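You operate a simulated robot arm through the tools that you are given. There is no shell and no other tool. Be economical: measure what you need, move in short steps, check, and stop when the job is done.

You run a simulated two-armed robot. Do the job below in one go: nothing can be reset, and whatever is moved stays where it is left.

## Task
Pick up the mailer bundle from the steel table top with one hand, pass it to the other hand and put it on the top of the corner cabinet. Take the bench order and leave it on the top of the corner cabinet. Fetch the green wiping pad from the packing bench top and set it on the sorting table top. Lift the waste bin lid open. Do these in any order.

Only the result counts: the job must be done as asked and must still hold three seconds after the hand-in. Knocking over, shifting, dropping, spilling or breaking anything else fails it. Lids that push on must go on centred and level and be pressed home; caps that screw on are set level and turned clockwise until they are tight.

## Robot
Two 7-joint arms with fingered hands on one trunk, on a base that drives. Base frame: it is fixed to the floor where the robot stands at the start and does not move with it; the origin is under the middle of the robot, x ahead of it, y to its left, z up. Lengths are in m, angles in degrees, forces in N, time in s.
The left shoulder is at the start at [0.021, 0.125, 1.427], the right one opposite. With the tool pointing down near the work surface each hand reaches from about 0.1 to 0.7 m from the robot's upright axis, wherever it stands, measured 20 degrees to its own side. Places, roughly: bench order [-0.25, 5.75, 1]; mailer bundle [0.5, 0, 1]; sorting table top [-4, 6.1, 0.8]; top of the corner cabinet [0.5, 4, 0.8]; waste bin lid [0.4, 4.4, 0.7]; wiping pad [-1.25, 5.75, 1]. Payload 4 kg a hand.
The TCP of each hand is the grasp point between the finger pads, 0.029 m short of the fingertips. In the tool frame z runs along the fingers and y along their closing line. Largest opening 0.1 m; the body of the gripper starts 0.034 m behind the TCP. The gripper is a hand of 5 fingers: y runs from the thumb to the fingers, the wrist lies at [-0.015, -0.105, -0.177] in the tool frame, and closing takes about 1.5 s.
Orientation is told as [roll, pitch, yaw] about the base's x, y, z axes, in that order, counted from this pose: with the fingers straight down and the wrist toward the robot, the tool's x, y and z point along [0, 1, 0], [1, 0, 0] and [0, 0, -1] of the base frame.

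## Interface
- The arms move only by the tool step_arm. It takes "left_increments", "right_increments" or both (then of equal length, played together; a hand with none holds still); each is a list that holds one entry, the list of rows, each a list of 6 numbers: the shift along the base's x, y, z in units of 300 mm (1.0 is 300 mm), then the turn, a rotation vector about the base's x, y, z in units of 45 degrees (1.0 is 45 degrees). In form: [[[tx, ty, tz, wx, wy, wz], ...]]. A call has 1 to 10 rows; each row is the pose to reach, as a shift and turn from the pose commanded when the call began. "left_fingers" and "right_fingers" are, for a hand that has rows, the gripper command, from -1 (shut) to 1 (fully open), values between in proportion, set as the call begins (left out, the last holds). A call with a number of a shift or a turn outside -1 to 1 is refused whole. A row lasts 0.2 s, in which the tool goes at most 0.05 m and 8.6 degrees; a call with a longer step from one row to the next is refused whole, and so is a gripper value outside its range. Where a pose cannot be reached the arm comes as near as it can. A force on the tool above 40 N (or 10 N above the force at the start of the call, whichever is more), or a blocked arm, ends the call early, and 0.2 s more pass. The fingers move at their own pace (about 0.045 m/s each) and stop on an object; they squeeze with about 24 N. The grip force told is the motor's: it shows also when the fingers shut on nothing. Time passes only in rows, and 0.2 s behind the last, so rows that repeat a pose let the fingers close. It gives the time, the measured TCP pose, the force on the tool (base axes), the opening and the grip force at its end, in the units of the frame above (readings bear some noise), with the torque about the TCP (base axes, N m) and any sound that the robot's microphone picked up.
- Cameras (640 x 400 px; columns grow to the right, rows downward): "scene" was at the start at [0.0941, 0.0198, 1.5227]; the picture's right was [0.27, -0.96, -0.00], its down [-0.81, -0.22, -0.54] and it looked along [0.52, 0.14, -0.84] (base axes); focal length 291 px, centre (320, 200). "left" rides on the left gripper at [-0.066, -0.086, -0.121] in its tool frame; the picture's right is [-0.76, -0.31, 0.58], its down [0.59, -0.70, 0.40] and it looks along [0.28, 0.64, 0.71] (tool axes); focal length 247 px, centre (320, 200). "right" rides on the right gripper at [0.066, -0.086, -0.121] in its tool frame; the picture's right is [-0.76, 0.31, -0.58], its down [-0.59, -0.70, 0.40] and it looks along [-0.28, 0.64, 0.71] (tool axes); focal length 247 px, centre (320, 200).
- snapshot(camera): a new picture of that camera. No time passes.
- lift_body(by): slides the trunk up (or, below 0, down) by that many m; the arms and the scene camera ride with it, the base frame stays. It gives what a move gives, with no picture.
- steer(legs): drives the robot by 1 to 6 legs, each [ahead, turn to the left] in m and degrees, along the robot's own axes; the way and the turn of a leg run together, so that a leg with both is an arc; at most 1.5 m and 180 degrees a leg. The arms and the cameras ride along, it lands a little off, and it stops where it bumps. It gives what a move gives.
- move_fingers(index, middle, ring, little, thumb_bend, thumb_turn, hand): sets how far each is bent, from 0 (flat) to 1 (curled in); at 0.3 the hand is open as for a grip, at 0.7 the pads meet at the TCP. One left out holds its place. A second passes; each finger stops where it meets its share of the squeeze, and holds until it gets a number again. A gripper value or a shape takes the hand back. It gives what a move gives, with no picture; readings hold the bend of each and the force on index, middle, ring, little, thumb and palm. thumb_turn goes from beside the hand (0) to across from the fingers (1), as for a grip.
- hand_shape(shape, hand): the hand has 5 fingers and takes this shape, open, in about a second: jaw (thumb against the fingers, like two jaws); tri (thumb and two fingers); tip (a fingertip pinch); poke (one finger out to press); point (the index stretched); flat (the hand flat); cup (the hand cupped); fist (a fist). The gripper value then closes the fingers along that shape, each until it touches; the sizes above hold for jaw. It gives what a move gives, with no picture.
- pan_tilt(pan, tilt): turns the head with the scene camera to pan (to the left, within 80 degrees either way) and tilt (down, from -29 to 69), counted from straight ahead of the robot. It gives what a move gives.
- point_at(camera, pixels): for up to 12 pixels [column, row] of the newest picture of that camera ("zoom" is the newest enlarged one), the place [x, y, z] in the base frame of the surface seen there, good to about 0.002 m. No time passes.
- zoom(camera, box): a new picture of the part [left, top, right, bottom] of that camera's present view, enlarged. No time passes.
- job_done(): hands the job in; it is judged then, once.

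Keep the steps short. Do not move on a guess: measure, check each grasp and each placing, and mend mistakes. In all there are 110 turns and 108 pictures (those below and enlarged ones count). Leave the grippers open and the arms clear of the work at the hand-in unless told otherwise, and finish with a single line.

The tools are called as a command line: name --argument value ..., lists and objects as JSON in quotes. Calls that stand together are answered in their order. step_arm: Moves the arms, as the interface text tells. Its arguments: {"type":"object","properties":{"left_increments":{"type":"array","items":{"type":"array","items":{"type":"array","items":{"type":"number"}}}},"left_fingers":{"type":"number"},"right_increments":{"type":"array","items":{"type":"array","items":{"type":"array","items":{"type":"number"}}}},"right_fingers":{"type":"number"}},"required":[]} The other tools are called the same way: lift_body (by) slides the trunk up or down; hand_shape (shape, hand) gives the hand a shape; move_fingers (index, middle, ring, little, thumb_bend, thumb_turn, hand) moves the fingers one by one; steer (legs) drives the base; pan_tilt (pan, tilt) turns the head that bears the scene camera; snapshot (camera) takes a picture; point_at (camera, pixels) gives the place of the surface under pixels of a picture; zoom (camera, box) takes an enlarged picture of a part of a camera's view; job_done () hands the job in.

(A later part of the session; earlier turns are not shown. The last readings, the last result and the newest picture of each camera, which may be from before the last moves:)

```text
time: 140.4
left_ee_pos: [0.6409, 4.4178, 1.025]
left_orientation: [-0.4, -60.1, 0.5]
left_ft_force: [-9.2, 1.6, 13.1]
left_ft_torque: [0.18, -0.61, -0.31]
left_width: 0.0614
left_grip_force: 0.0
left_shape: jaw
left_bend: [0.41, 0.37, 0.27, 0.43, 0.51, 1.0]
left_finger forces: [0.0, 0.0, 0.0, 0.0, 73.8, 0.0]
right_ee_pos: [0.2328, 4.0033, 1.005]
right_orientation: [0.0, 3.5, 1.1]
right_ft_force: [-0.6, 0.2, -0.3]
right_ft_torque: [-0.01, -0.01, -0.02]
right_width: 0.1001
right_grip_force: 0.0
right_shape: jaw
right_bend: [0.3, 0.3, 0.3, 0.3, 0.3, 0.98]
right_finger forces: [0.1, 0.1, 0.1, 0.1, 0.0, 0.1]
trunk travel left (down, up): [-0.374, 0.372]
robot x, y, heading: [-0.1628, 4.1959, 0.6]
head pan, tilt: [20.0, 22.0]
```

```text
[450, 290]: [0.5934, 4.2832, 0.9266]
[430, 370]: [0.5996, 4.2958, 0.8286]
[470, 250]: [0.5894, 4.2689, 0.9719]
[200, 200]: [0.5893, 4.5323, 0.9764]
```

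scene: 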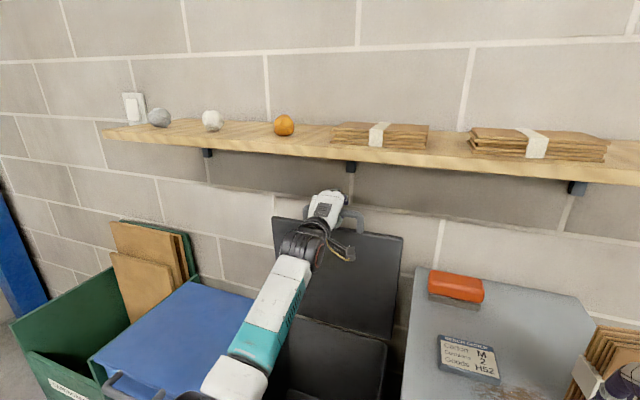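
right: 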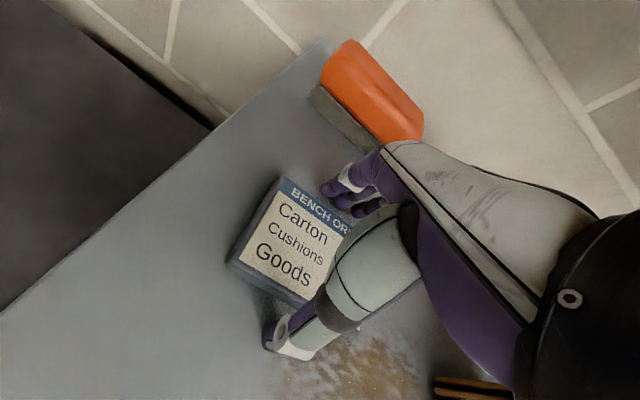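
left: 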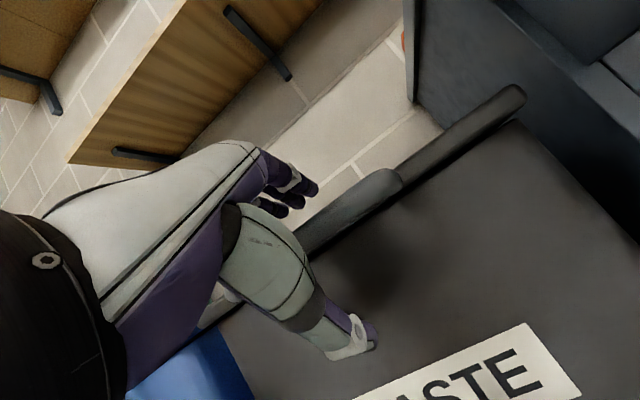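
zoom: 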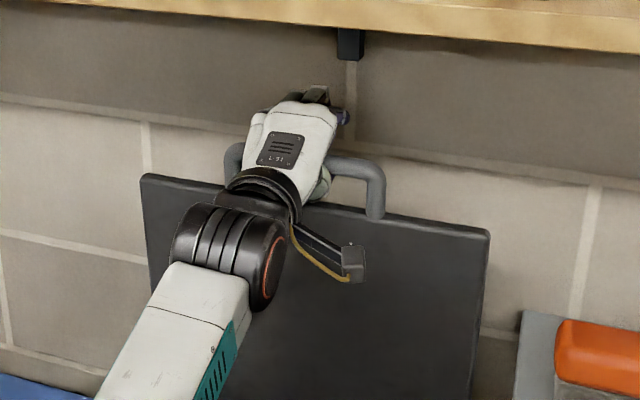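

The opening thumb presses on the lid's edge inside the loop. I'll lift only the fingers and relax the thumb to the middle of the gap.

move_fingers --hand "left" --index 0.2 --middle 0.2 --ring 0.2 --little 0.2 --thumb_bend 0.7

zoom --camera "scene" --box '[240, 150, 440, 300]'

snapshot --camera "left"

```text
time: 141.4
left_ee_pos: [0.6412, 4.4173, 1.0197]
left_orientation: [-0.3, -59.4, 0.4]
left_ft_force: [-14.7, 1.3, -11.4]
left_ft_torque: [0.13, -0.83, -0.18]
left_width: 0.067
left_grip_force: 9.5
left_shape: fingers
left_bend: [0.2, 0.2, 0.2, 0.2, 0.7, 0.99]
left_finger forces: [0.0, 0.1, 0.0, 0.0, 18.5, 0.0]
right_ee_pos: [0.2329, 4.005, 1.005]
right_orientation: [0.0, 3.5, 1.0]
right_ft_force: [-0.4, -0.2, -0.3]
right_ft_torque: [-0.03, 0.02, 0.0]
right_width: 0.1
right_grip_force: 0.2
right_shape: jaw
right_bend: [0.3, 0.3, 0.3, 0.3, 0.3, 0.98]
right_finger forces: [0.0, 0.0, 0.0, 0.0, 0.1, 0.0]
trunk travel left (down, up): [-0.374, 0.372]
robot x, y, heading: [-0.168, 4.1999, 0.6]
head pan, tilt: [20.0, 22.0]
```

```text
2.67 times, centred on (340, 225) of scene
```

zoom: 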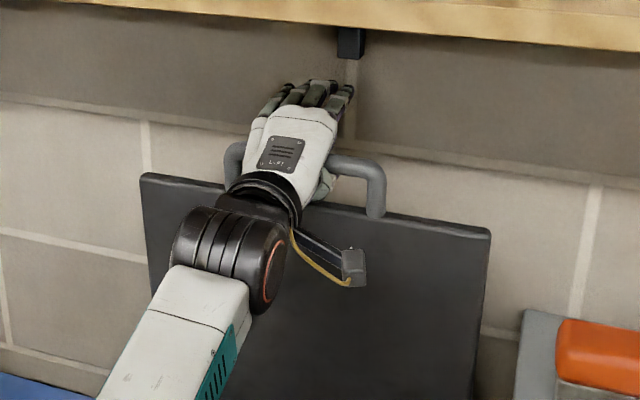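

```text
43 pictures are left
```

left: 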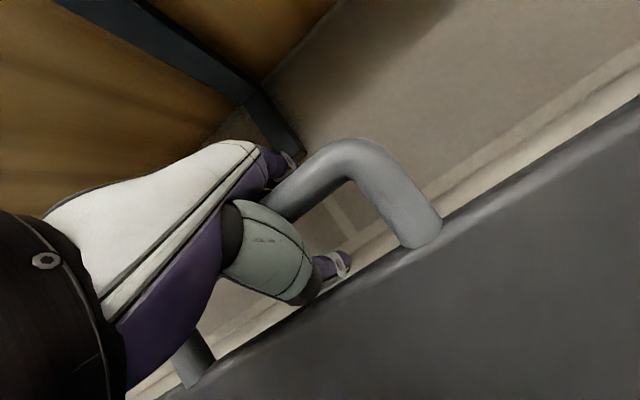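

The thumb now presses up on the bar. I'll set it mid-gap and then retreat in −x.

move_fingers --hand "left" --thumb_bend 0.6

step_arm --left_increments '[[[-0.03, 0, 0, 0, 0, 0], [-0.06, 0, 0.005, 0, 0, 0], [-0.1, 0, 0.01, 0, 0, 0]]]'

snapshot --camera "left"

zoom --camera "scene" --box '[240, 150, 440, 300]'

point_at --camera "zoom" --pixels '[[450, 290], [430, 370], [470, 250], [200, 200]]'

```text
time: 142.4
left_ee_pos: [0.6415, 4.4172, 1.0213]
left_orientation: [-0.3, -59.6, 0.4]
left_ft_force: [-15.0, -0.1, -16.6]
left_ft_torque: [0.24, -1.52, -0.2]
left_width: 0.0727
left_grip_force: 25.6
left_shape: fingers
left_bend: [0.2, 0.2, 0.2, 0.2, 0.62, 0.99]
left_finger forces: [0.0, 0.0, 0.1, 0.0, 50.7, 0.0]
right_ee_pos: [0.2345, 4.0052, 1.0045]
right_orientation: [0.0, 3.6, 1.0]
right_ft_force: [-0.1, -0.4, 0.0]
right_ft_torque: [-0.03, -0.01, -0.02]
right_width: 0.0999
right_grip_force: 0.1
right_shape: jaw
right_bend: [0.3, 0.3, 0.3, 0.3, 0.3, 0.98]
right_finger forces: [0.1, 0.1, 0.0, 0.0, 0.0, 0.0]
trunk travel left (down, up): [-0.374, 0.372]
robot x, y, heading: [-0.1612, 4.1959, 0.3]
head pan, tilt: [20.0, 22.0]
```

```text
time: 143.2
left_ee_pos: [0.6112, 4.4168, 1.027]
left_orientation: [-0.4, -59.9, 0.3]
left_ft_force: [0.4, 0.3, -0.5]
left_ft_torque: [-0.01, -0.05, 0.01]
left_width: 0.0761
left_grip_force: 0.0
left_shape: fingers
left_bend: [0.2, 0.2, 0.2, 0.2, 0.6, 0.99]
left_finger forces: [0.0, 0.1, 0.0, 0.0, 0.0, 0.0]
right_ee_pos: [0.2343, 4.0045, 1.0046]
right_orientation: [0.0, 3.6, 0.9]
right_ft_force: [0.0, -0.1, -0.3]
right_ft_torque: [-0.01, 0.03, -0.02]
right_width: 0.0997
right_grip_force: 0.0
right_shape: jaw
right_bend: [0.3, 0.3, 0.3, 0.3, 0.3, 0.98]
right_finger forces: [0.0, 0.0, 0.0, 0.0, 0.0, 0.0]
trunk travel left (down, up): [-0.374, 0.372]
robot x, y, heading: [-0.1671, 4.1993, 0.5]
head pan, tilt: [20.0, 22.0]
```

```text
42 pictures are left
```

left: 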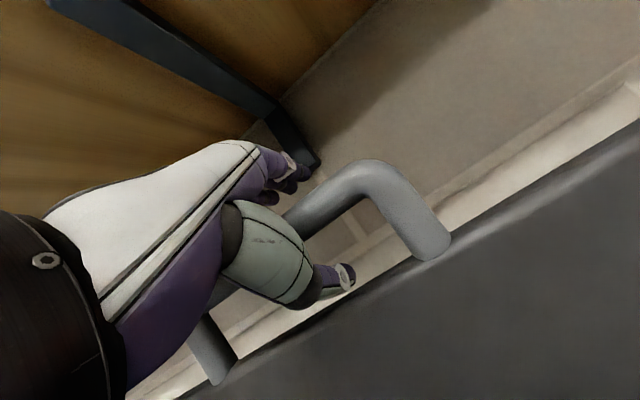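

```text
2.67 times, centred on (340, 225) of scene
```

zoom: 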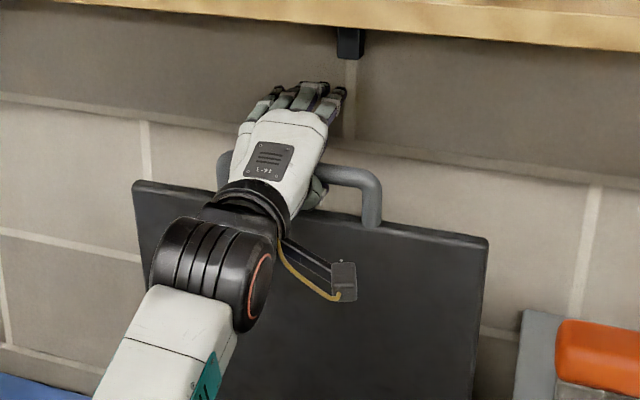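

```text
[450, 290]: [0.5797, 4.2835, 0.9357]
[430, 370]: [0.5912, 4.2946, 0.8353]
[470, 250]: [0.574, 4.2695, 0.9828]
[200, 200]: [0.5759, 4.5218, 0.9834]
```

The lid reads about 83° and the forces are nil. I'll retreat further and recheck that it holds by itself.

step_arm --left_increments '[[[-0.05, 0, 0, 0, 0, 0], [-0.1, 0, 0.0, 0, 0, 0], [-0.16, 0, 0.0, 0, 0, 0], [-0.22, 0, 0.0, 0, 0, 0], [-0.3, 0, 0.0, 0, 0, 0]]]'

snapshot --camera "left"

zoom --camera "scene" --box '[240, 150, 440, 300]'

point_at --camera "zoom" --pixels '[[450, 290], [430, 370], [470, 250], [350, 280]]'

```text
time: 144.4
left_ee_pos: [0.523, 4.4182, 1.0265]
left_orientation: [-0.3, -59.7, 0.5]
left_ft_force: [0.1, -0.7, 0.4]
left_ft_torque: [-0.04, 0.01, 0.0]
left_width: 0.0754
left_grip_force: 0.0
left_shape: fingers
left_bend: [0.2, 0.2, 0.2, 0.2, 0.6, 0.99]
left_finger forces: [0.1, 0.1, 0.0, 0.0, 0.0, 0.0]
right_ee_pos: [0.2336, 4.0052, 1.0046]
right_orientation: [0.0, 3.5, 0.9]
right_ft_force: [0.0, 0.2, 0.1]
right_ft_torque: [0.03, 0.0, 0.0]
right_width: 0.0998
right_grip_force: 0.1
right_shape: jaw
right_bend: [0.3, 0.3, 0.3, 0.3, 0.3, 0.98]
right_finger forces: [0.1, 0.0, 0.1, 0.0, 0.2, 0.0]
trunk travel left (down, up): [-0.374, 0.372]
robot x, y, heading: [-0.1682, 4.1998, 0.4]
head pan, tilt: [20.0, 22.0]
```

```text
40 pictures are left
```

left: 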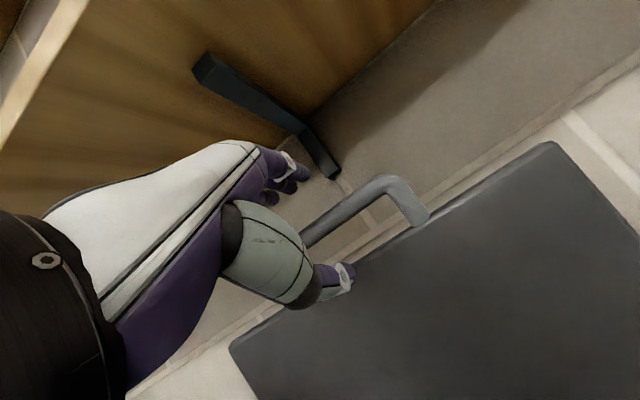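

```text
2.67 times, centred on (340, 225) of scene
```

zoom: 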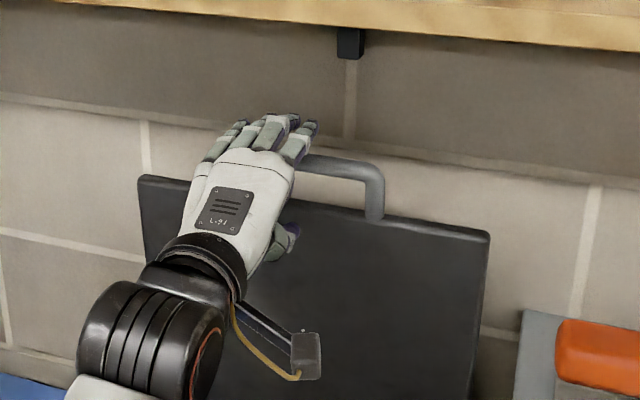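

```text
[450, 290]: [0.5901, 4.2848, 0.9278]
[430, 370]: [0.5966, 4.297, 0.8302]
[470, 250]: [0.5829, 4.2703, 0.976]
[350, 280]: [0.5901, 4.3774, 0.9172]
```

The lid now stands by itself at its stop (about 86°). I'll withdraw the left hand fully.

step_arm --left_increments '[[[-0.15, 0, 0, 0, 0, 0], [-0.3, 0, 0, 0, 0, 0], [-0.45, 0, 0, 0, 0, 0], [-0.6, 0, 0, 0, 0, 0], [-0.75, 0, 0, 0, 0.18, 0], [-0.85, 0, 0, 0, 0.36, 0], [-0.95, 0, 0, 0, 0.54, 0], [-1, 0, 0, 0, 0.72, 0], [-1, 0, 0, 0, 0.9, 0], [-1, 0, 0, 0, 1, 0]]]' --left_fingers 1

steer --legs '[[-0.5, 0]]'

lift_body --by 0.25

snapshot --camera "scene"

```text
time: 146.6
left_ee_pos: [0.2808, 4.4235, 1.0264]
left_orientation: [-0.1, -14.6, 0.2]
left_ft_force: [-0.8, -0.7, -0.6]
left_ft_torque: [0.03, 0.01, 0.02]
left_width: 0.0998
left_grip_force: 0.0
left_shape: jaw
left_bend: [0.3, 0.3, 0.3, 0.3, 0.3, 0.98]
left_finger forces: [0.0, 0.0, 0.1, 0.0, 0.0, 0.1]
left hand out of reach, approached as far as the arm can: row 5, 6, 7, 8, 9, 10
right_ee_pos: [0.2332, 4.0044, 1.0043]
right_orientation: [0.0, 3.6, 1.0]
right_ft_force: [-0.8, 0.2, 0.9]
right_ft_torque: [-0.02, -0.01, -0.01]
right_width: 0.0999
right_grip_force: 0.0
right_shape: jaw
right_bend: [0.3, 0.3, 0.3, 0.3, 0.3, 0.98]
right_finger forces: [0.1, 0.0, 0.0, 0.1, 0.0, 0.0]
trunk travel left (down, up): [-0.374, 0.372]
robot x, y, heading: [-0.1684, 4.1991, 0.3]
head pan, tilt: [20.0, 22.0]
```

```text
time: 149.6
left_ee_pos: [-0.2215, 4.4211, 1.0267]
left_orientation: [-0.1, -14.7, 0.5]
left_ft_force: [-0.5, 0.0, 0.4]
left_ft_torque: [-0.03, -0.03, -0.01]
left_width: 0.0999
left_grip_force: 0.1
left_shape: jaw
left_bend: [0.3, 0.3, 0.3, 0.3, 0.3, 0.98]
left_finger forces: [0.0, 0.0, 0.0, 0.0, 0.0, 0.0]
right_ee_pos: [-0.2677, 4.0015, 1.0045]
right_orientation: [0.0, 3.6, 1.4]
right_ft_force: [0.1, 0.1, -0.1]
right_ft_torque: [0.0, -0.02, 0.0]
right_width: 0.0999
right_grip_force: 0.1
right_shape: jaw
right_bend: [0.3, 0.3, 0.3, 0.3, 0.3, 0.98]
right_finger forces: [0.0, 0.1, 0.0, 0.0, 0.0, 0.0]
trunk travel left (down, up): [-0.374, 0.372]
robot x, y, heading: [-0.672, 4.1887, 0.7]
head pan, tilt: [20.0, 22.0]
```

```text
time: 152.1
left_ee_pos: [-0.2202, 4.4216, 1.2755]
left_orientation: [0.0, -14.6, 0.5]
left_ft_force: [0.1, -0.5, 0.7]
left_ft_torque: [0.03, 0.04, -0.02]
left_width: 0.1001
left_grip_force: 0.1
left_shape: jaw
left_bend: [0.3, 0.3, 0.3, 0.3, 0.3, 0.98]
left_finger forces: [0.0, 0.1, 0.1, 0.1, 0.0, 0.1]
right_ee_pos: [-0.2658, 4.0025, 1.2549]
right_orientation: [0.0, 3.6, 1.4]
right_ft_force: [-0.6, -0.3, 1.1]
right_ft_torque: [0.0, 0.01, 0.02]
right_width: 0.0999
right_grip_force: 0.1
right_shape: jaw
right_bend: [0.3, 0.3, 0.3, 0.3, 0.3, 0.98]
right_finger forces: [0.0, 0.0, 0.1, 0.1, 0.0, 0.1]
trunk travel left (down, up): [-0.624, 0.122]
robot x, y, heading: [-0.6655, 4.1919, 0.8]
head pan, tilt: [20.0, 22.0]
```

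```text
38 pictures are left
```

scene: 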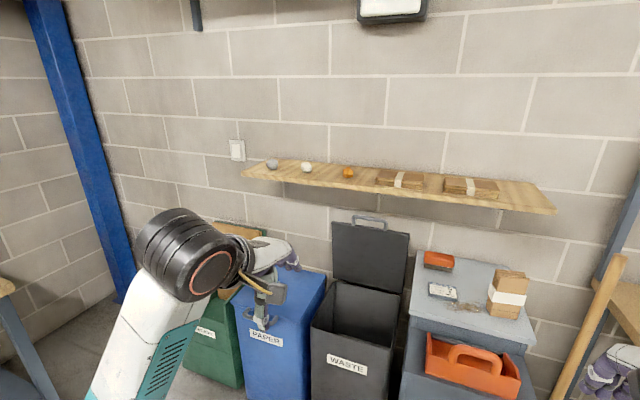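

The lid is open, and the order and bundle are in place. I'll tidy the arms and drive to the packing bench near the pads.

step_arm --left_increments '[[[0, 0, -0.1, 0, 0.16, 0], [0, 0, -0.2, 0, 0.325, 0], [0, 0, -0.3, 0, 0.325, 0], [0, 0, -0.4, 0, 0.325, 0], [-0.1, -0.1, -0.45, 0, 0.325, 0]]]' --right_increments '[[[0, 0, -0.1, 0, -0.08, 0], [0, 0, -0.2, 0, -0.08, 0], [0, 0, -0.3, 0, -0.08, 0], [0, 0, -0.4, 0, -0.08, 0], [0, 0, -0.45, 0, -0.08, 0]]]'

steer --legs '[[0, 123], [1.03, 0], [0, -34]]'

pan_tilt --pan 0 --tilt 42

snapshot --camera "scene"

```text
time: 153.3
left_ee_pos: [-0.2535, 4.3923, 1.1402]
left_orientation: [0.3, -0.1, 0.5]
left_ft_force: [0.0, 0.3, 0.4]
left_ft_torque: [0.06, -0.02, -0.02]
left_width: 0.1
left_grip_force: 0.1
left_shape: jaw
left_bend: [0.3, 0.3, 0.3, 0.3, 0.3, 0.98]
left_finger forces: [0.0, 0.0, 0.0, 0.0, 0.0, 0.0]
right_ee_pos: [-0.2662, 4.0004, 1.1182]
right_orientation: [0.0, -0.1, 1.4]
right_ft_force: [0.0, -0.2, -0.1]
right_ft_torque: [0.03, -0.01, 0.02]
right_width: 0.1
right_grip_force: 0.0
right_shape: jaw
right_bend: [0.3, 0.3, 0.3, 0.3, 0.3, 0.98]
right_finger forces: [0.0, 0.1, 0.1, 0.0, 0.0, 0.0]
trunk travel left (down, up): [-0.624, 0.122]
robot x, y, heading: [-0.6684, 4.1924, 0.6]
head pan, tilt: [20.0, 22.0]
```

```text
time: 165.7
left_ee_pos: [-1.4444, 5.4781, 1.1409]
left_orientation: [0.1, 0.0, 89.9]
left_ft_force: [0.3, -0.1, -0.1]
left_ft_torque: [0.0, 0.0, 0.05]
left_width: 0.1
left_grip_force: 0.0
left_shape: jaw
left_bend: [0.3, 0.3, 0.3, 0.3, 0.3, 0.98]
left_finger forces: [0.0, 0.1, 0.0, 0.1, 0.0, 0.0]
right_ee_pos: [-1.0536, 5.4616, 1.1179]
right_orientation: [0.0, 0.0, 90.8]
right_ft_force: [-0.7, 0.0, 0.3]
right_ft_torque: [-0.03, 0.0, 0.0]
right_width: 0.0998
right_grip_force: 0.1
right_shape: jaw
right_bend: [0.3, 0.3, 0.3, 0.3, 0.3, 0.98]
right_finger forces: [0.0, 0.0, 0.1, 0.0, 0.0, 0.1]
trunk travel left (down, up): [-0.624, 0.122]
robot x, y, heading: [-1.2472, 5.0653, 90.3]
head pan, tilt: [20.0, 22.0]
```

```text
time: 166.5
left_ee_pos: [-1.4453, 5.4772, 1.1418]
left_orientation: [0.0, 0.0, 90.0]
left_ft_force: [0.2, -0.5, 0.6]
left_ft_torque: [0.0, 0.01, 0.0]
left_width: 0.0997
left_grip_force: 0.0
left_shape: jaw
left_bend: [0.3, 0.3, 0.3, 0.3, 0.3, 0.98]
left_finger forces: [0.1, 0.0, 0.1, 0.1, 0.1, 0.0]
right_ee_pos: [-1.0549, 5.461, 1.1186]
right_orientation: [0.0, 0.0, 90.8]
right_ft_force: [-0.8, 0.5, 0.0]
right_ft_torque: [-0.04, 0.02, 0.03]
right_width: 0.0998
right_grip_force: 0.0
right_shape: jaw
right_bend: [0.3, 0.3, 0.3, 0.3, 0.3, 0.98]
right_finger forces: [0.0, 0.1, 0.1, 0.0, 0.0, 0.0]
trunk travel left (down, up): [-0.624, 0.122]
robot x, y, heading: [-1.2468, 5.064, 90.1]
head pan, tilt: [0.0, 42.0]
```

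```text
37 pictures are left
```

scene: 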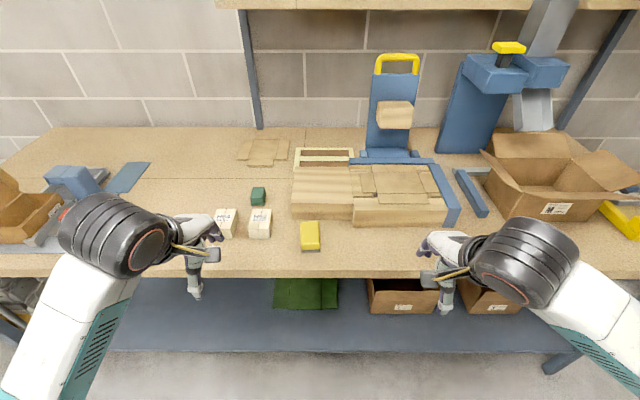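

The green pad is at (258,196), behind two white blocks. The yellow one at (310,236) is another object. Zooming.

zoom --camera "scene" --box '[190, 160, 350, 270]'

point_at --camera "scene" --pixels '[[251, 189], [265, 189], [258, 192], [258, 201], [260, 213], [227, 213], [310, 228], [280, 200], [293, 195], [295, 220], [251, 202], [265, 202]]'

```text
3.64 times, centred on (270, 215) of scene
```

zoom: 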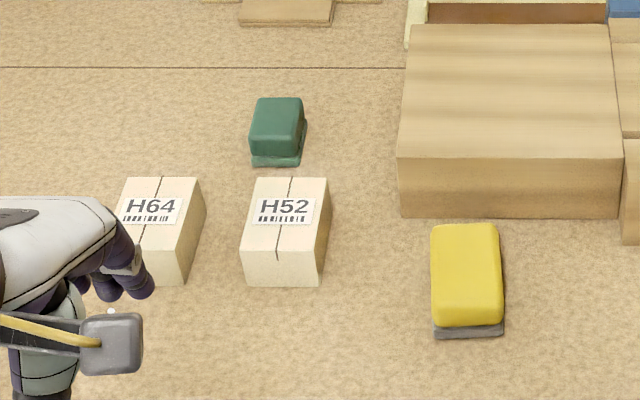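

```text
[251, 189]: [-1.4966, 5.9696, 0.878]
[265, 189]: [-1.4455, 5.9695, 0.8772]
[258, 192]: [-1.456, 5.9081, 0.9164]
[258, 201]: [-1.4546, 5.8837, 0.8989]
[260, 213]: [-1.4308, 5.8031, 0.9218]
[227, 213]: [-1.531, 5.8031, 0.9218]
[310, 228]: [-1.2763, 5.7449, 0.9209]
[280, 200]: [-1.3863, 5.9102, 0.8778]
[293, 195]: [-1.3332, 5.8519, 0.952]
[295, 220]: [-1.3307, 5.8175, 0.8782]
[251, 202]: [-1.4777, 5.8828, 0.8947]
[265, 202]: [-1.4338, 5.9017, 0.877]
```

point_at --camera "zoom" --pixels '[[260, 101], [298, 101], [252, 140], [298, 140], [277, 120], [256, 162], [297, 162], [275, 152], [250, 185], [320, 185], [205, 185], [330, 182]]'

```text
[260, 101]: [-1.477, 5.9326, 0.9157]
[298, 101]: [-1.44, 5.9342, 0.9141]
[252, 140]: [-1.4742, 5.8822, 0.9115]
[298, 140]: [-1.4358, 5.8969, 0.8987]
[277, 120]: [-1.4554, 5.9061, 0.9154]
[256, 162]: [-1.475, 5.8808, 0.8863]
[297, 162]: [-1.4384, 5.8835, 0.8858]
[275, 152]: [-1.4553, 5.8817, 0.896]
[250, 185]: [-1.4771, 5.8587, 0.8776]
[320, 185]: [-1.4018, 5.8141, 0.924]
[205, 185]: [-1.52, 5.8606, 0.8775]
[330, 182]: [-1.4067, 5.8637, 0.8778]
```

The pad is 0.042 × 0.053 × 0.039, centre (−1.456, 5.908, z 0.877–0.916). It's too far from here, so I'll lower the trunk 0.12, raise the hands, and move closer to about (−1.5, 5.36).

lift_body --by -0.12

step_arm --left_increments '[[[0, 0, 0.1, 0, 0, 0], [0, 0, 0.2, 0, 0, 0], [0, 0, 0.28, 0, 0, 0]]]' --right_increments '[[[0, 0, 0.12, 0, 0, 0], [0, 0, 0.24, 0, 0, 0], [0, 0, 0.36, 0, 0, 0]]]'

steer --legs '[[0, 40], [0.39, 0], [0, -40]]'

pan_tilt --pan 0 --tilt 50

snapshot --camera "scene"

```text
time: 168.0
left_ee_pos: [-1.4445, 5.4773, 1.0197]
left_orientation: [0.2, -0.1, 89.9]
left_ft_force: [-0.7, -0.8, 1.0]
left_ft_torque: [-0.01, -0.01, 0.02]
left_width: 0.1
left_grip_force: 0.1
left_shape: jaw
left_bend: [0.3, 0.3, 0.3, 0.3, 0.3, 0.98]
left_finger forces: [0.0, 0.0, 0.1, 0.1, 0.0, 0.0]
right_ee_pos: [-1.0536, 5.4606, 0.9975]
right_orientation: [-0.1, 0.0, 90.8]
right_ft_force: [0.2, -0.5, 0.4]
right_ft_torque: [-0.01, 0.0, 0.01]
right_width: 0.1001
right_grip_force: 0.0
right_shape: jaw
right_bend: [0.3, 0.3, 0.3, 0.3, 0.3, 0.98]
right_finger forces: [0.0, 0.1, 0.0, 0.1, 0.1, 0.0]
trunk travel left (down, up): [-0.504, 0.242]
robot x, y, heading: [-1.2439, 5.059, 90.1]
head pan, tilt: [0.0, 42.0]
```

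```text
time: 168.8
left_ee_pos: [-1.4449, 5.477, 1.1023]
left_orientation: [0.1, 0.2, 90.1]
left_ft_force: [-0.1, 0.0, -0.4]
left_ft_torque: [-0.01, -0.01, 0.03]
left_width: 0.0999
left_grip_force: 0.1
left_shape: jaw
left_bend: [0.3, 0.3, 0.3, 0.3, 0.3, 0.98]
left_finger forces: [0.0, 0.0, 0.0, 0.1, 0.0, 0.0]
right_ee_pos: [-1.053, 5.4639, 1.107]
right_orientation: [-0.1, 0.1, 90.7]
right_ft_force: [0.3, 0.1, 0.0]
right_ft_torque: [0.02, -0.03, 0.0]
right_width: 0.0996
right_grip_force: 0.0
right_shape: jaw
right_bend: [0.3, 0.3, 0.3, 0.3, 0.3, 0.98]
right_finger forces: [0.0, 0.0, 0.0, 0.1, 0.0, 0.1]
trunk travel left (down, up): [-0.504, 0.242]
robot x, y, heading: [-1.2478, 5.0632, 90.4]
head pan, tilt: [0.0, 42.0]
```

```text
time: 175.1
left_ee_pos: [-1.6929, 5.7773, 1.1049]
left_orientation: [0.2, -0.1, 89.7]
left_ft_force: [0.2, -0.1, -0.8]
left_ft_torque: [0.0, 0.01, -0.01]
left_width: 0.1
left_grip_force: 0.1
left_shape: jaw
left_bend: [0.3, 0.3, 0.3, 0.3, 0.3, 0.98]
left_finger forces: [0.0, 0.1, 0.0, 0.1, 0.0, 0.0]
right_ee_pos: [-1.3013, 5.7619, 1.1076]
right_orientation: [0.0, 0.1, 90.5]
right_ft_force: [0.2, 0.0, -0.8]
right_ft_torque: [0.0, 0.02, -0.01]
right_width: 0.1
right_grip_force: 0.0
right_shape: jaw
right_bend: [0.3, 0.3, 0.3, 0.3, 0.3, 0.98]
right_finger forces: [0.1, 0.0, 0.1, 0.0, 0.0, 0.0]
trunk travel left (down, up): [-0.504, 0.242]
robot x, y, heading: [-1.4993, 5.3611, 90.0]
head pan, tilt: [0.0, 42.0]
```

```text
time: 175.7
left_ee_pos: [-1.693, 5.7777, 1.1039]
left_orientation: [0.2, 0.0, 89.7]
left_ft_force: [-0.5, 0.2, 0.6]
left_ft_torque: [-0.01, 0.02, 0.0]
left_width: 0.0996
left_grip_force: 0.0
left_shape: jaw
left_bend: [0.3, 0.3, 0.3, 0.3, 0.3, 0.98]
left_finger forces: [0.0, 0.0, 0.0, 0.1, 0.1, 0.1]
right_ee_pos: [-1.3016, 5.7625, 1.1077]
right_orientation: [0.0, 0.1, 90.5]
right_ft_force: [-0.3, 0.6, -1.4]
right_ft_torque: [-0.02, 0.01, -0.02]
right_width: 0.1
right_grip_force: 0.0
right_shape: jaw
right_bend: [0.3, 0.3, 0.3, 0.3, 0.3, 0.98]
right_finger forces: [0.0, 0.0, 0.1, 0.0, 0.0, 0.0]
trunk travel left (down, up): [-0.504, 0.242]
robot x, y, heading: [-1.496, 5.3619, 89.4]
head pan, tilt: [0.0, 50.0]
```

```text
35 pictures are left
```

scene: 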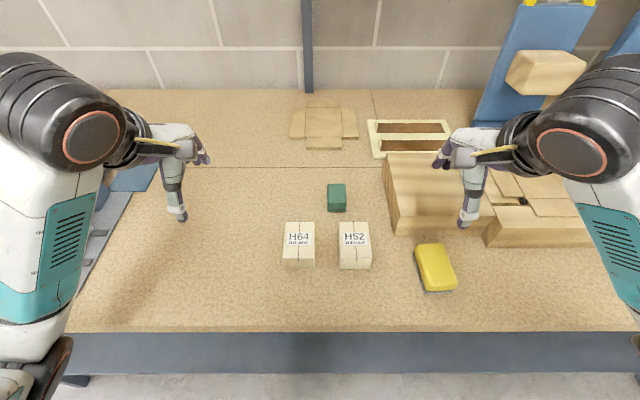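

Measuring the pad again from here. I'll also start turning the left hand (yaw −45) while moving the right aside.

point_at --camera "scene" --pixels '[[337, 189], [330, 186], [344, 186], [331, 202], [345, 202], [337, 208], [355, 226], [390, 215], [328, 211], [346, 211]]'

step_arm --left_increments '[[[0.02, 0.03, 0, 0, 0, -0.18], [0.06, 0.06, 0, 0, 0, -0.36], [0.1, 0.1, 0, 0, 0, -0.54], [0.16, 0.14, -0.02, 0, 0, -0.72], [0.22, 0.18, -0.04, 0, 0, -0.9], [0.28, 0.22, -0.06, 0, 0, -1]]]' --right_increments '[[[0.03, -0.03, 0.02, 0, 0, 0], [0.06, -0.06, 0.04, 0, 0, 0], [0.1, -0.08, 0.06, 0, 0, 0], [0.13, -0.1, 0.08, 0, 0, 0], [0.16, -0.12, 0.1, 0, 0, 0], [0.2, -0.14, 0.1, 0, 0, 0]]]'

step_arm --left_increments '[[[0.08, 0.03, -0.03, 0, 0, -0.18], [0.16, 0.07, -0.06, 0, 0, -0.36], [0.25, 0.11, -0.09, 0, 0, -0.54], [0.35, 0.15, -0.12, 0, 0, -0.72], [0.43, 0.19, -0.15, 0, 0, -0.9], [0.51, 0.213, -0.18, 0, 0, -0.995]]]'

snapshot --camera "scene"

snapshot --camera "left"

```text
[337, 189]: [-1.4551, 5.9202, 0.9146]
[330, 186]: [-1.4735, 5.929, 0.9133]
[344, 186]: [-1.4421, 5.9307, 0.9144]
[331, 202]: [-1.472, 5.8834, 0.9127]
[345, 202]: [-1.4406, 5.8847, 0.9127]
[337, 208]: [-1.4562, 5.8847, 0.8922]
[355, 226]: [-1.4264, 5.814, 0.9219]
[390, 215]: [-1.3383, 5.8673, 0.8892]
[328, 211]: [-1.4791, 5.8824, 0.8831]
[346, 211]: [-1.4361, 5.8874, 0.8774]
```

```text
time: 177.1
left_ee_pos: [-1.6076, 5.845, 1.0845]
left_orientation: [0.1, 0.0, 44.6]
left_ft_force: [-0.5, 0.0, 0.7]
left_ft_torque: [0.0, 0.03, 0.01]
left_width: 0.0999
left_grip_force: 0.0
left_shape: jaw
left_bend: [0.3, 0.3, 0.3, 0.3, 0.3, 0.98]
left_finger forces: [0.0, 0.0, 0.0, 0.1, 0.0, 0.1]
right_ee_pos: [-1.2346, 5.7404, 1.137]
right_orientation: [0.1, 0.3, 90.6]
right_ft_force: [0.3, 0.3, 0.1]
right_ft_torque: [0.01, 0.03, 0.05]
right_width: 0.1001
right_grip_force: 0.2
right_shape: jaw
right_bend: [0.3, 0.3, 0.3, 0.3, 0.3, 0.98]
right_finger forces: [0.0, 0.0, 0.1, 0.0, 0.0, 0.1]
right hand out of reach, approached as far as the arm can: row 2, 3, 4, 5, 6
trunk travel left (down, up): [-0.504, 0.242]
robot x, y, heading: [-1.4982, 5.3571, 89.9]
head pan, tilt: [0.0, 50.0]
```

```text
time: 178.5
left_ee_pos: [-1.4555, 5.9091, 1.0315]
left_orientation: [0.1, -0.1, -0.2]
left_ft_force: [0.1, -0.5, 0.0]
left_ft_torque: [0.0, 0.04, 0.02]
left_width: 0.0997
left_grip_force: 0.1
left_shape: jaw
left_bend: [0.3, 0.3, 0.3, 0.3, 0.3, 0.98]
left_finger forces: [0.0, 0.0, 0.0, 0.1, 0.0, 0.0]
right_ee_pos: [-1.2342, 5.7403, 1.1371]
right_orientation: [0.0, 0.2, 90.6]
right_ft_force: [0.2, 0.1, -0.2]
right_ft_torque: [0.02, 0.04, -0.02]
right_width: 0.0998
right_grip_force: 0.0
right_shape: jaw
right_bend: [0.3, 0.3, 0.3, 0.3, 0.3, 0.98]
right_finger forces: [0.0, 0.0, 0.0, 0.1, 0.0, 0.0]
trunk travel left (down, up): [-0.504, 0.242]
robot x, y, heading: [-1.4961, 5.361, 89.8]
head pan, tilt: [0.0, 50.0]
```

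```text
34 pictures are left
```

scene: 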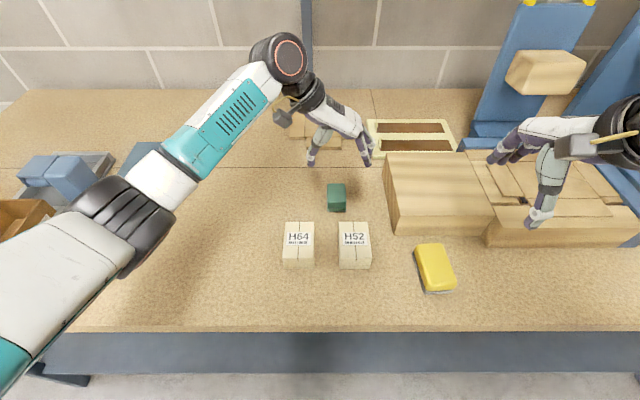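

```text
33 pictures are left
```

left: 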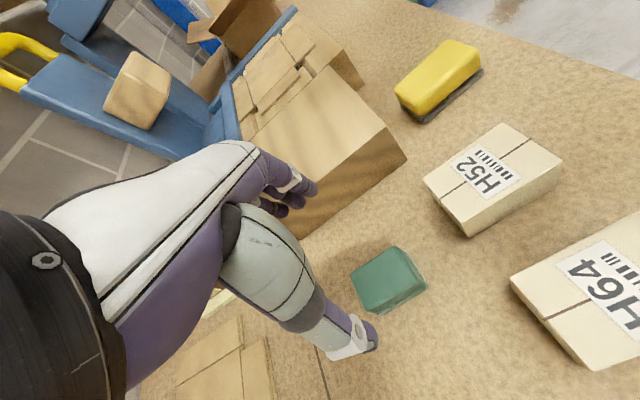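

Aligned over the pad. I'll descend to z≈0.912 in steps, watching force.

step_arm --left_increments '[[[0, -0.003, -0.12, 0, 0, 0], [0, -0.005, -0.22, 0, 0, 0], [0, -0.005, -0.3, 0, 0, 0], [0, -0.005, -0.36, 0, 0, 0], [0, -0.005, -0.395, 0, 0, 0]]]'

snapshot --camera "left"

zoom --camera "scene" --box '[250, 90, 450, 240]'

```text
time: 179.7
left_ee_pos: [-1.4569, 5.9059, 0.9114]
left_orientation: [0.1, 0.0, -0.1]
left_ft_force: [-0.5, 0.4, -0.3]
left_ft_torque: [-0.04, 0.01, -0.01]
left_width: 0.1
left_grip_force: 0.1
left_shape: jaw
left_bend: [0.3, 0.3, 0.3, 0.3, 0.3, 0.98]
left_finger forces: [0.1, 0.1, 0.0, 0.0, 0.1, 0.1]
right_ee_pos: [-1.2341, 5.7409, 1.1381]
right_orientation: [0.0, 0.2, 90.5]
right_ft_force: [-0.1, 0.3, 0.1]
right_ft_torque: [-0.03, 0.0, -0.04]
right_width: 0.0998
right_grip_force: 0.0
right_shape: jaw
right_bend: [0.3, 0.3, 0.3, 0.3, 0.3, 0.98]
right_finger forces: [0.0, 0.0, 0.0, 0.0, 0.0, 0.0]
trunk travel left (down, up): [-0.504, 0.242]
robot x, y, heading: [-1.4966, 5.3609, 89.9]
head pan, tilt: [0.0, 50.0]
```

```text
32 pictures are left
```

left: 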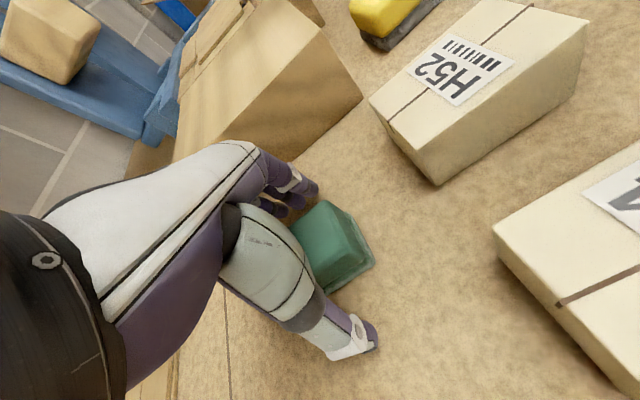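

```text
2.67 times, centred on (350, 165) of scene
```

zoom: 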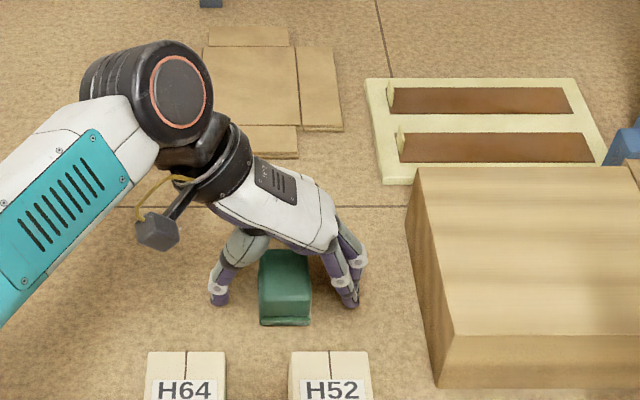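

The pad lies between thumb and fingers. Closing.

step_arm --left_increments '[[[0, -0.015, 0, 0, 0, 0], [0, -0.015, 0, 0, 0, 0], [0, -0.015, 0, 0, 0, 0], [0, -0.015, 0, 0, 0, 0], [0, -0.015, 0, 0, 0, 0], [0, -0.015, 0, 0, 0, 0], [0, -0.015, 0, 0, 0, 0], [0, -0.015, 0, 0, 0, 0]]]' --left_fingers -1

step_arm --left_increments '[[[0, 0, 0.06, 0, 0, 0], [0, 0, 0.14, 0, 0, 0], [0, 0, 0.25, 0, 0, 0], [0, 0, 0.38, 0, 0, 0], [0, 0, 0.5, 0, 0, 0]]]'

snapshot --camera "left"

snapshot --camera "scene"

```text
time: 181.5
left_ee_pos: [-1.4557, 5.9018, 0.9131]
left_orientation: [0.1, 0.0, 0.0]
left_ft_force: [-0.8, 0.2, 0.7]
left_ft_torque: [-0.01, 0.03, 0.02]
left_width: 0.0395
left_grip_force: 24.6
left_shape: jaw
left_bend: [0.44, 0.48, 0.75, 0.54, 0.4, 0.99]
left_finger forces: [11.9, 6.0, 2.6, 1.1, 21.6, 0.0]
right_ee_pos: [-1.2329, 5.7393, 1.1376]
right_orientation: [-0.1, 0.2, 90.6]
right_ft_force: [0.2, -0.9, -0.9]
right_ft_torque: [0.0, 0.0, 0.02]
right_width: 0.0999
right_grip_force: 0.0
right_shape: jaw
right_bend: [0.3, 0.3, 0.3, 0.3, 0.3, 0.98]
right_finger forces: [0.0, 0.1, 0.0, 0.1, 0.0, 0.0]
trunk travel left (down, up): [-0.504, 0.242]
robot x, y, heading: [-1.5027, 5.3593, 90.0]
head pan, tilt: [0.0, 50.0]
```

```text
time: 182.7
left_ee_pos: [-1.4574, 5.9021, 1.0639]
left_orientation: [0.0, 0.0, 0.0]
left_ft_force: [0.2, 0.1, -0.6]
left_ft_torque: [0.02, 0.03, 0.04]
left_width: 0.0396
left_grip_force: 24.5
left_shape: jaw
left_bend: [0.44, 0.48, 0.75, 0.54, 0.4, 0.99]
left_finger forces: [12.0, 6.0, 2.5, 0.9, 21.7, 0.0]
right_ee_pos: [-1.2336, 5.7394, 1.1372]
right_orientation: [0.0, 0.1, 90.7]
right_ft_force: [-0.9, 0.2, 0.4]
right_ft_torque: [0.02, 0.03, -0.03]
right_width: 0.0999
right_grip_force: 0.1
right_shape: jaw
right_bend: [0.3, 0.3, 0.3, 0.3, 0.3, 0.98]
right_finger forces: [0.0, 0.1, 0.0, 0.0, 0.0, 0.0]
trunk travel left (down, up): [-0.504, 0.242]
robot x, y, heading: [-1.4984, 5.3617, 89.8]
head pan, tilt: [0.0, 50.0]
```

```text
30 pictures are left
```

left: 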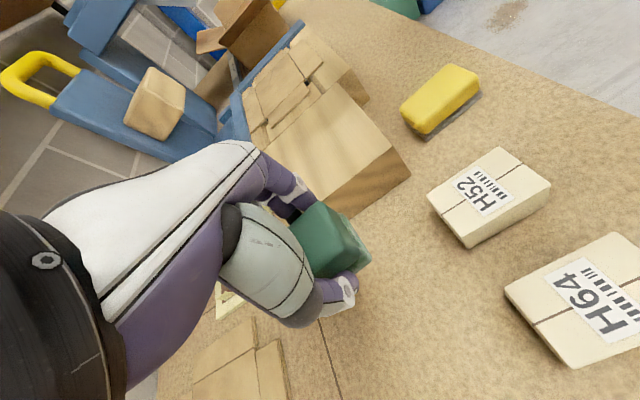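

```text
29 pictures are left
```

scene: 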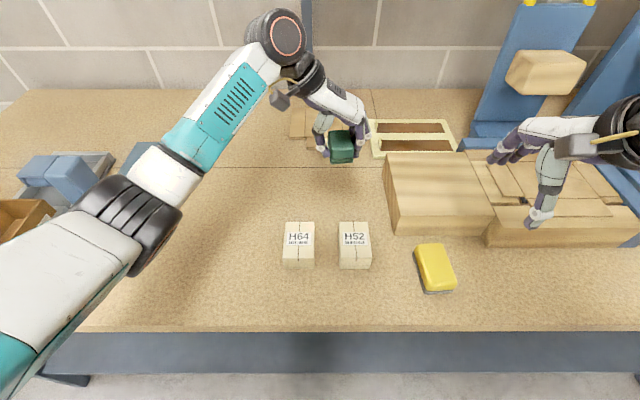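

The pad is held. I'll draw the left hand back and turn it towards its resting yaw, then back off the bench.

step_arm --left_increments '[[[-0.08, -0.04, 0.05, 0, 0, 0.18], [-0.16, -0.08, 0.1, 0, 0, 0.36], [-0.24, -0.12, 0.12, 0, 0, 0.54], [-0.32, -0.16, 0.14, 0, 0, 0.72], [-0.4, -0.2, 0.16, 0, 0, 0.9], [-0.48, -0.24, 0.16, 0, 0, 1]]]'

step_arm --left_increments '[[[-0.05, -0.05, 0, 0, 0, 0.18], [-0.1, -0.1, 0, 0, 0, 0.36], [-0.15, -0.15, 0, 0, 0, 0.54], [-0.2, -0.2, 0, 0, 0, 0.72], [-0.2, -0.2, 0, 0, 0, 0.9], [-0.2, -0.2, 0, 0, 0, 1]]]'

steer --legs '[[-0.8, 0], [0, 70]]'

pan_tilt --pan 0 --tilt 22

snapshot --camera "scene"

```text
time: 184.1
left_ee_pos: [-1.5988, 5.8311, 1.111]
left_orientation: [0.2, -0.2, 45.0]
left_ft_force: [-1.1, 0.4, -0.4]
left_ft_torque: [-0.03, -0.04, 0.02]
left_width: 0.0396
left_grip_force: 23.7
left_shape: jaw
left_bend: [0.44, 0.48, 0.75, 0.54, 0.4, 0.99]
left_finger forces: [12.1, 6.2, 2.8, 1.0, 21.8, 0.1]
right_ee_pos: [-1.2334, 5.7393, 1.1368]
right_orientation: [0.0, 0.2, 90.6]
right_ft_force: [-1.3, -0.6, -0.1]
right_ft_torque: [0.01, -0.01, 0.01]
right_width: 0.1001
right_grip_force: 0.0
right_shape: jaw
right_bend: [0.3, 0.3, 0.3, 0.3, 0.3, 0.98]
right_finger forces: [0.1, 0.2, 0.1, 0.0, 0.1, 0.0]
trunk travel left (down, up): [-0.504, 0.242]
robot x, y, heading: [-1.4983, 5.3607, 90.0]
head pan, tilt: [0.0, 50.0]
```

```text
time: 185.5
left_ee_pos: [-1.6594, 5.7697, 1.1099]
left_orientation: [0.0, -0.1, 90.0]
left_ft_force: [0.1, -0.2, -1.1]
left_ft_torque: [-0.01, -0.02, 0.01]
left_width: 0.0395
left_grip_force: 24.2
left_shape: jaw
left_bend: [0.44, 0.48, 0.75, 0.54, 0.4, 0.99]
left_finger forces: [12.1, 6.0, 2.6, 0.8, 21.8, 0.1]
right_ee_pos: [-1.234, 5.7418, 1.1359]
right_orientation: [0.0, 0.1, 90.7]
right_ft_force: [-0.1, 0.7, -0.1]
right_ft_torque: [-0.01, 0.0, 0.0]
right_width: 0.0997
right_grip_force: 0.1
right_shape: jaw
right_bend: [0.3, 0.3, 0.3, 0.3, 0.3, 0.98]
right_finger forces: [0.0, 0.0, 0.1, 0.1, 0.0, 0.0]
trunk travel left (down, up): [-0.504, 0.242]
robot x, y, heading: [-1.5007, 5.3636, 89.8]
head pan, tilt: [0.0, 50.0]
```

```text
time: 193.0
left_ee_pos: [-1.9423, 4.5439, 1.1108]
left_orientation: [0.0, -0.1, 160.1]
left_ft_force: [0.4, 0.2, -0.9]
left_ft_torque: [0.01, -0.04, -0.01]
left_width: 0.0392
left_grip_force: 23.7
left_shape: jaw
left_bend: [0.44, 0.48, 0.75, 0.54, 0.4, 0.99]
left_finger forces: [12.1, 6.0, 2.7, 0.8, 21.6, 0.1]
right_ee_pos: [-1.7705, 4.9351, 1.1374]
right_orientation: [-0.1, 0.2, 160.8]
right_ft_force: [0.5, -0.4, 0.4]
right_ft_torque: [-0.01, 0.02, 0.0]
right_width: 0.0999
right_grip_force: 0.0
right_shape: jaw
right_bend: [0.3, 0.3, 0.3, 0.3, 0.3, 0.98]
right_finger forces: [0.0, 0.0, 0.1, 0.0, 0.0, 0.0]
trunk travel left (down, up): [-0.504, 0.242]
robot x, y, heading: [-1.5023, 4.5584, 160.0]
head pan, tilt: [0.0, 50.0]
```

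```text
time: 193.9
left_ee_pos: [-1.9419, 4.5447, 1.1116]
left_orientation: [0.2, 0.0, 160.1]
left_ft_force: [0.6, 0.7, -0.5]
left_ft_torque: [0.03, 0.02, -0.02]
left_width: 0.0394
left_grip_force: 23.6
left_shape: jaw
left_bend: [0.44, 0.48, 0.75, 0.54, 0.4, 0.99]
left_finger forces: [12.1, 5.9, 2.7, 0.8, 21.6, 0.1]
right_ee_pos: [-1.77, 4.9371, 1.1379]
right_orientation: [0.0, 0.2, 160.8]
right_ft_force: [-0.5, 1.0, 0.0]
right_ft_torque: [0.02, -0.01, 0.0]
right_width: 0.1
right_grip_force: 0.1
right_shape: jaw
right_bend: [0.3, 0.3, 0.3, 0.3, 0.3, 0.98]
right_finger forces: [0.0, 0.0, 0.0, 0.0, 0.1, 0.1]
trunk travel left (down, up): [-0.504, 0.242]
robot x, y, heading: [-1.5037, 4.5561, 160.3]
head pan, tilt: [0.0, 22.0]
```

```text
28 pictures are left
```

scene: 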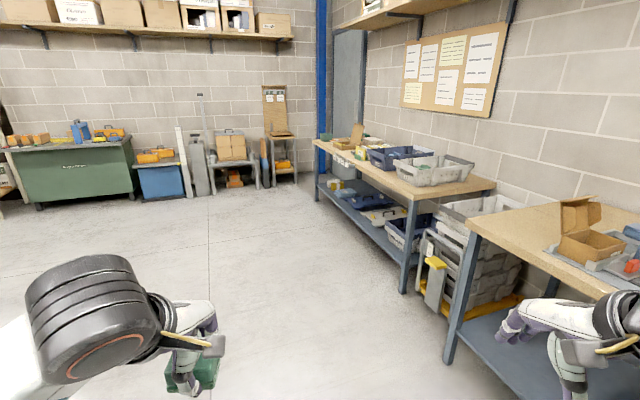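

The sorting table is the one with the trays near (400,170). I'll measure its edges and free areas.

point_at --camera "scene" --pixels '[[416, 196], [480, 185], [330, 147], [365, 168], [398, 187], [375, 165], [433, 165], [350, 155], [430, 290], [425, 262], [455, 360], [400, 290]]'

zoom --camera "scene" --box '[300, 110, 500, 230]'

```text
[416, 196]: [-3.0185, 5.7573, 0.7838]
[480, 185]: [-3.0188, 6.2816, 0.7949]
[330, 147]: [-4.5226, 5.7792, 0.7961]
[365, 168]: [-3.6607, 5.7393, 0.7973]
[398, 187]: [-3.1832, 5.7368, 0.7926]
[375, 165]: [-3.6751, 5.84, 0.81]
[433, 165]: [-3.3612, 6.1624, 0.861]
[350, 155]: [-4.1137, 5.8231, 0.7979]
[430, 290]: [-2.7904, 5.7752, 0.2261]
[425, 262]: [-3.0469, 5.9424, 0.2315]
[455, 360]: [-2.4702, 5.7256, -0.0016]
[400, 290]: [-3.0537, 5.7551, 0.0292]
```

```text
3.20 times, centred on (400, 170) of scene
```

zoom: 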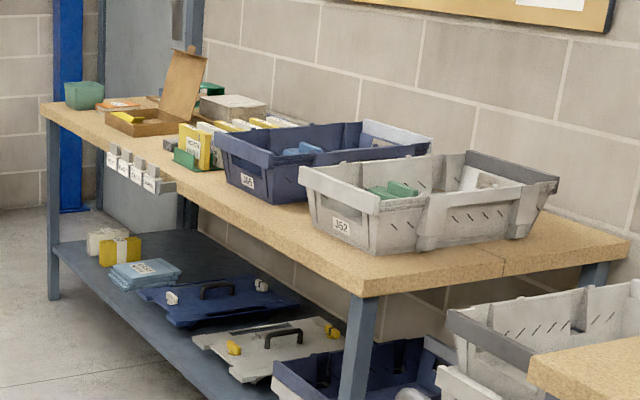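

Free spot at the table's right end, around (−3.13, 5.9), table top z≈0.80. I'll drive to about (−2.98, 5.28), facing it.

steer --legs '[[0, -6.7], [0.85, 0], [0.78, 0], [0, -63.5]]'

pan_tilt --pan 8 --tilt 48

snapshot --camera "scene"

```text
time: 205.6
left_ee_pos: [-3.1356, 5.6857, 1.1108]
left_orientation: [0.0, 0.0, 91.9]
left_ft_force: [0.7, -0.4, -0.6]
left_ft_torque: [0.0, -0.01, 0.0]
left_width: 0.0392
left_grip_force: 24.1
left_shape: jaw
left_bend: [0.44, 0.48, 0.75, 0.54, 0.4, 0.99]
left_finger forces: [12.0, 6.0, 2.7, 0.9, 21.5, 0.1]
right_ee_pos: [-2.7065, 5.6692, 1.1373]
right_orientation: [0.0, 0.2, 92.5]
right_ft_force: [-0.5, 0.1, 0.3]
right_ft_torque: [0.02, -0.01, -0.01]
right_width: 0.1
right_grip_force: 0.2
right_shape: jaw
right_bend: [0.3, 0.3, 0.3, 0.3, 0.3, 0.98]
right_finger forces: [0.1, 0.0, 0.0, 0.0, 0.0, 0.1]
trunk travel left (down, up): [-0.504, 0.242]
robot x, y, heading: [-2.9604, 5.2814, 91.9]
head pan, tilt: [0.0, 22.0]
```

```text
time: 206.5
left_ee_pos: [-3.1357, 5.685, 1.1105]
left_orientation: [0.2, 0.0, 91.9]
left_ft_force: [0.4, -0.2, -0.3]
left_ft_torque: [-0.02, -0.05, -0.02]
left_width: 0.0393
left_grip_force: 23.1
left_shape: jaw
left_bend: [0.44, 0.48, 0.75, 0.54, 0.4, 0.99]
left_finger forces: [12.0, 6.0, 2.7, 0.8, 21.5, 0.1]
right_ee_pos: [-2.7083, 5.6712, 1.1364]
right_orientation: [0.0, 0.3, 92.5]
right_ft_force: [0.6, -0.7, -0.3]
right_ft_torque: [0.02, -0.02, 0.05]
right_width: 0.1
right_grip_force: 0.1
right_shape: jaw
right_bend: [0.3, 0.3, 0.3, 0.3, 0.3, 0.98]
right_finger forces: [0.0, 0.0, 0.0, 0.0, 0.0, 0.0]
trunk travel left (down, up): [-0.504, 0.242]
robot x, y, heading: [-2.9604, 5.28, 91.7]
head pan, tilt: [8.0, 48.0]
```

```text
26 pictures are left
```

scene: 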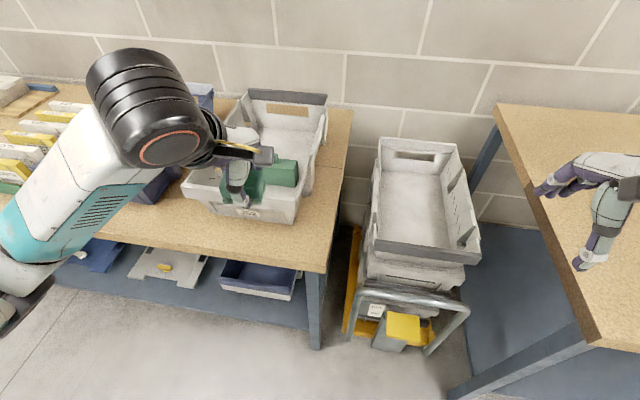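

point_at --camera "scene" --pixels '[[310, 225], [320, 200], [298, 222], [325, 268], [335, 205], [300, 245], [348, 120], [310, 190], [240, 240], [262, 238], [325, 115], [305, 190]]'

```text
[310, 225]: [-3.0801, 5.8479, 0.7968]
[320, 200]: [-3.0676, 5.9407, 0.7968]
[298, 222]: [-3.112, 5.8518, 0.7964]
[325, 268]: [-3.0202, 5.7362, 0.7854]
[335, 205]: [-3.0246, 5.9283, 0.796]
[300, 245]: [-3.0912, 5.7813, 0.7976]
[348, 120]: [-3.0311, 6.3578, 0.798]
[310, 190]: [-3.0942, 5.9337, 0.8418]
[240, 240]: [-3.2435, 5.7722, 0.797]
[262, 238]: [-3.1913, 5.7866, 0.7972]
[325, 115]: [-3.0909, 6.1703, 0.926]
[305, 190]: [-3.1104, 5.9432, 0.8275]
```

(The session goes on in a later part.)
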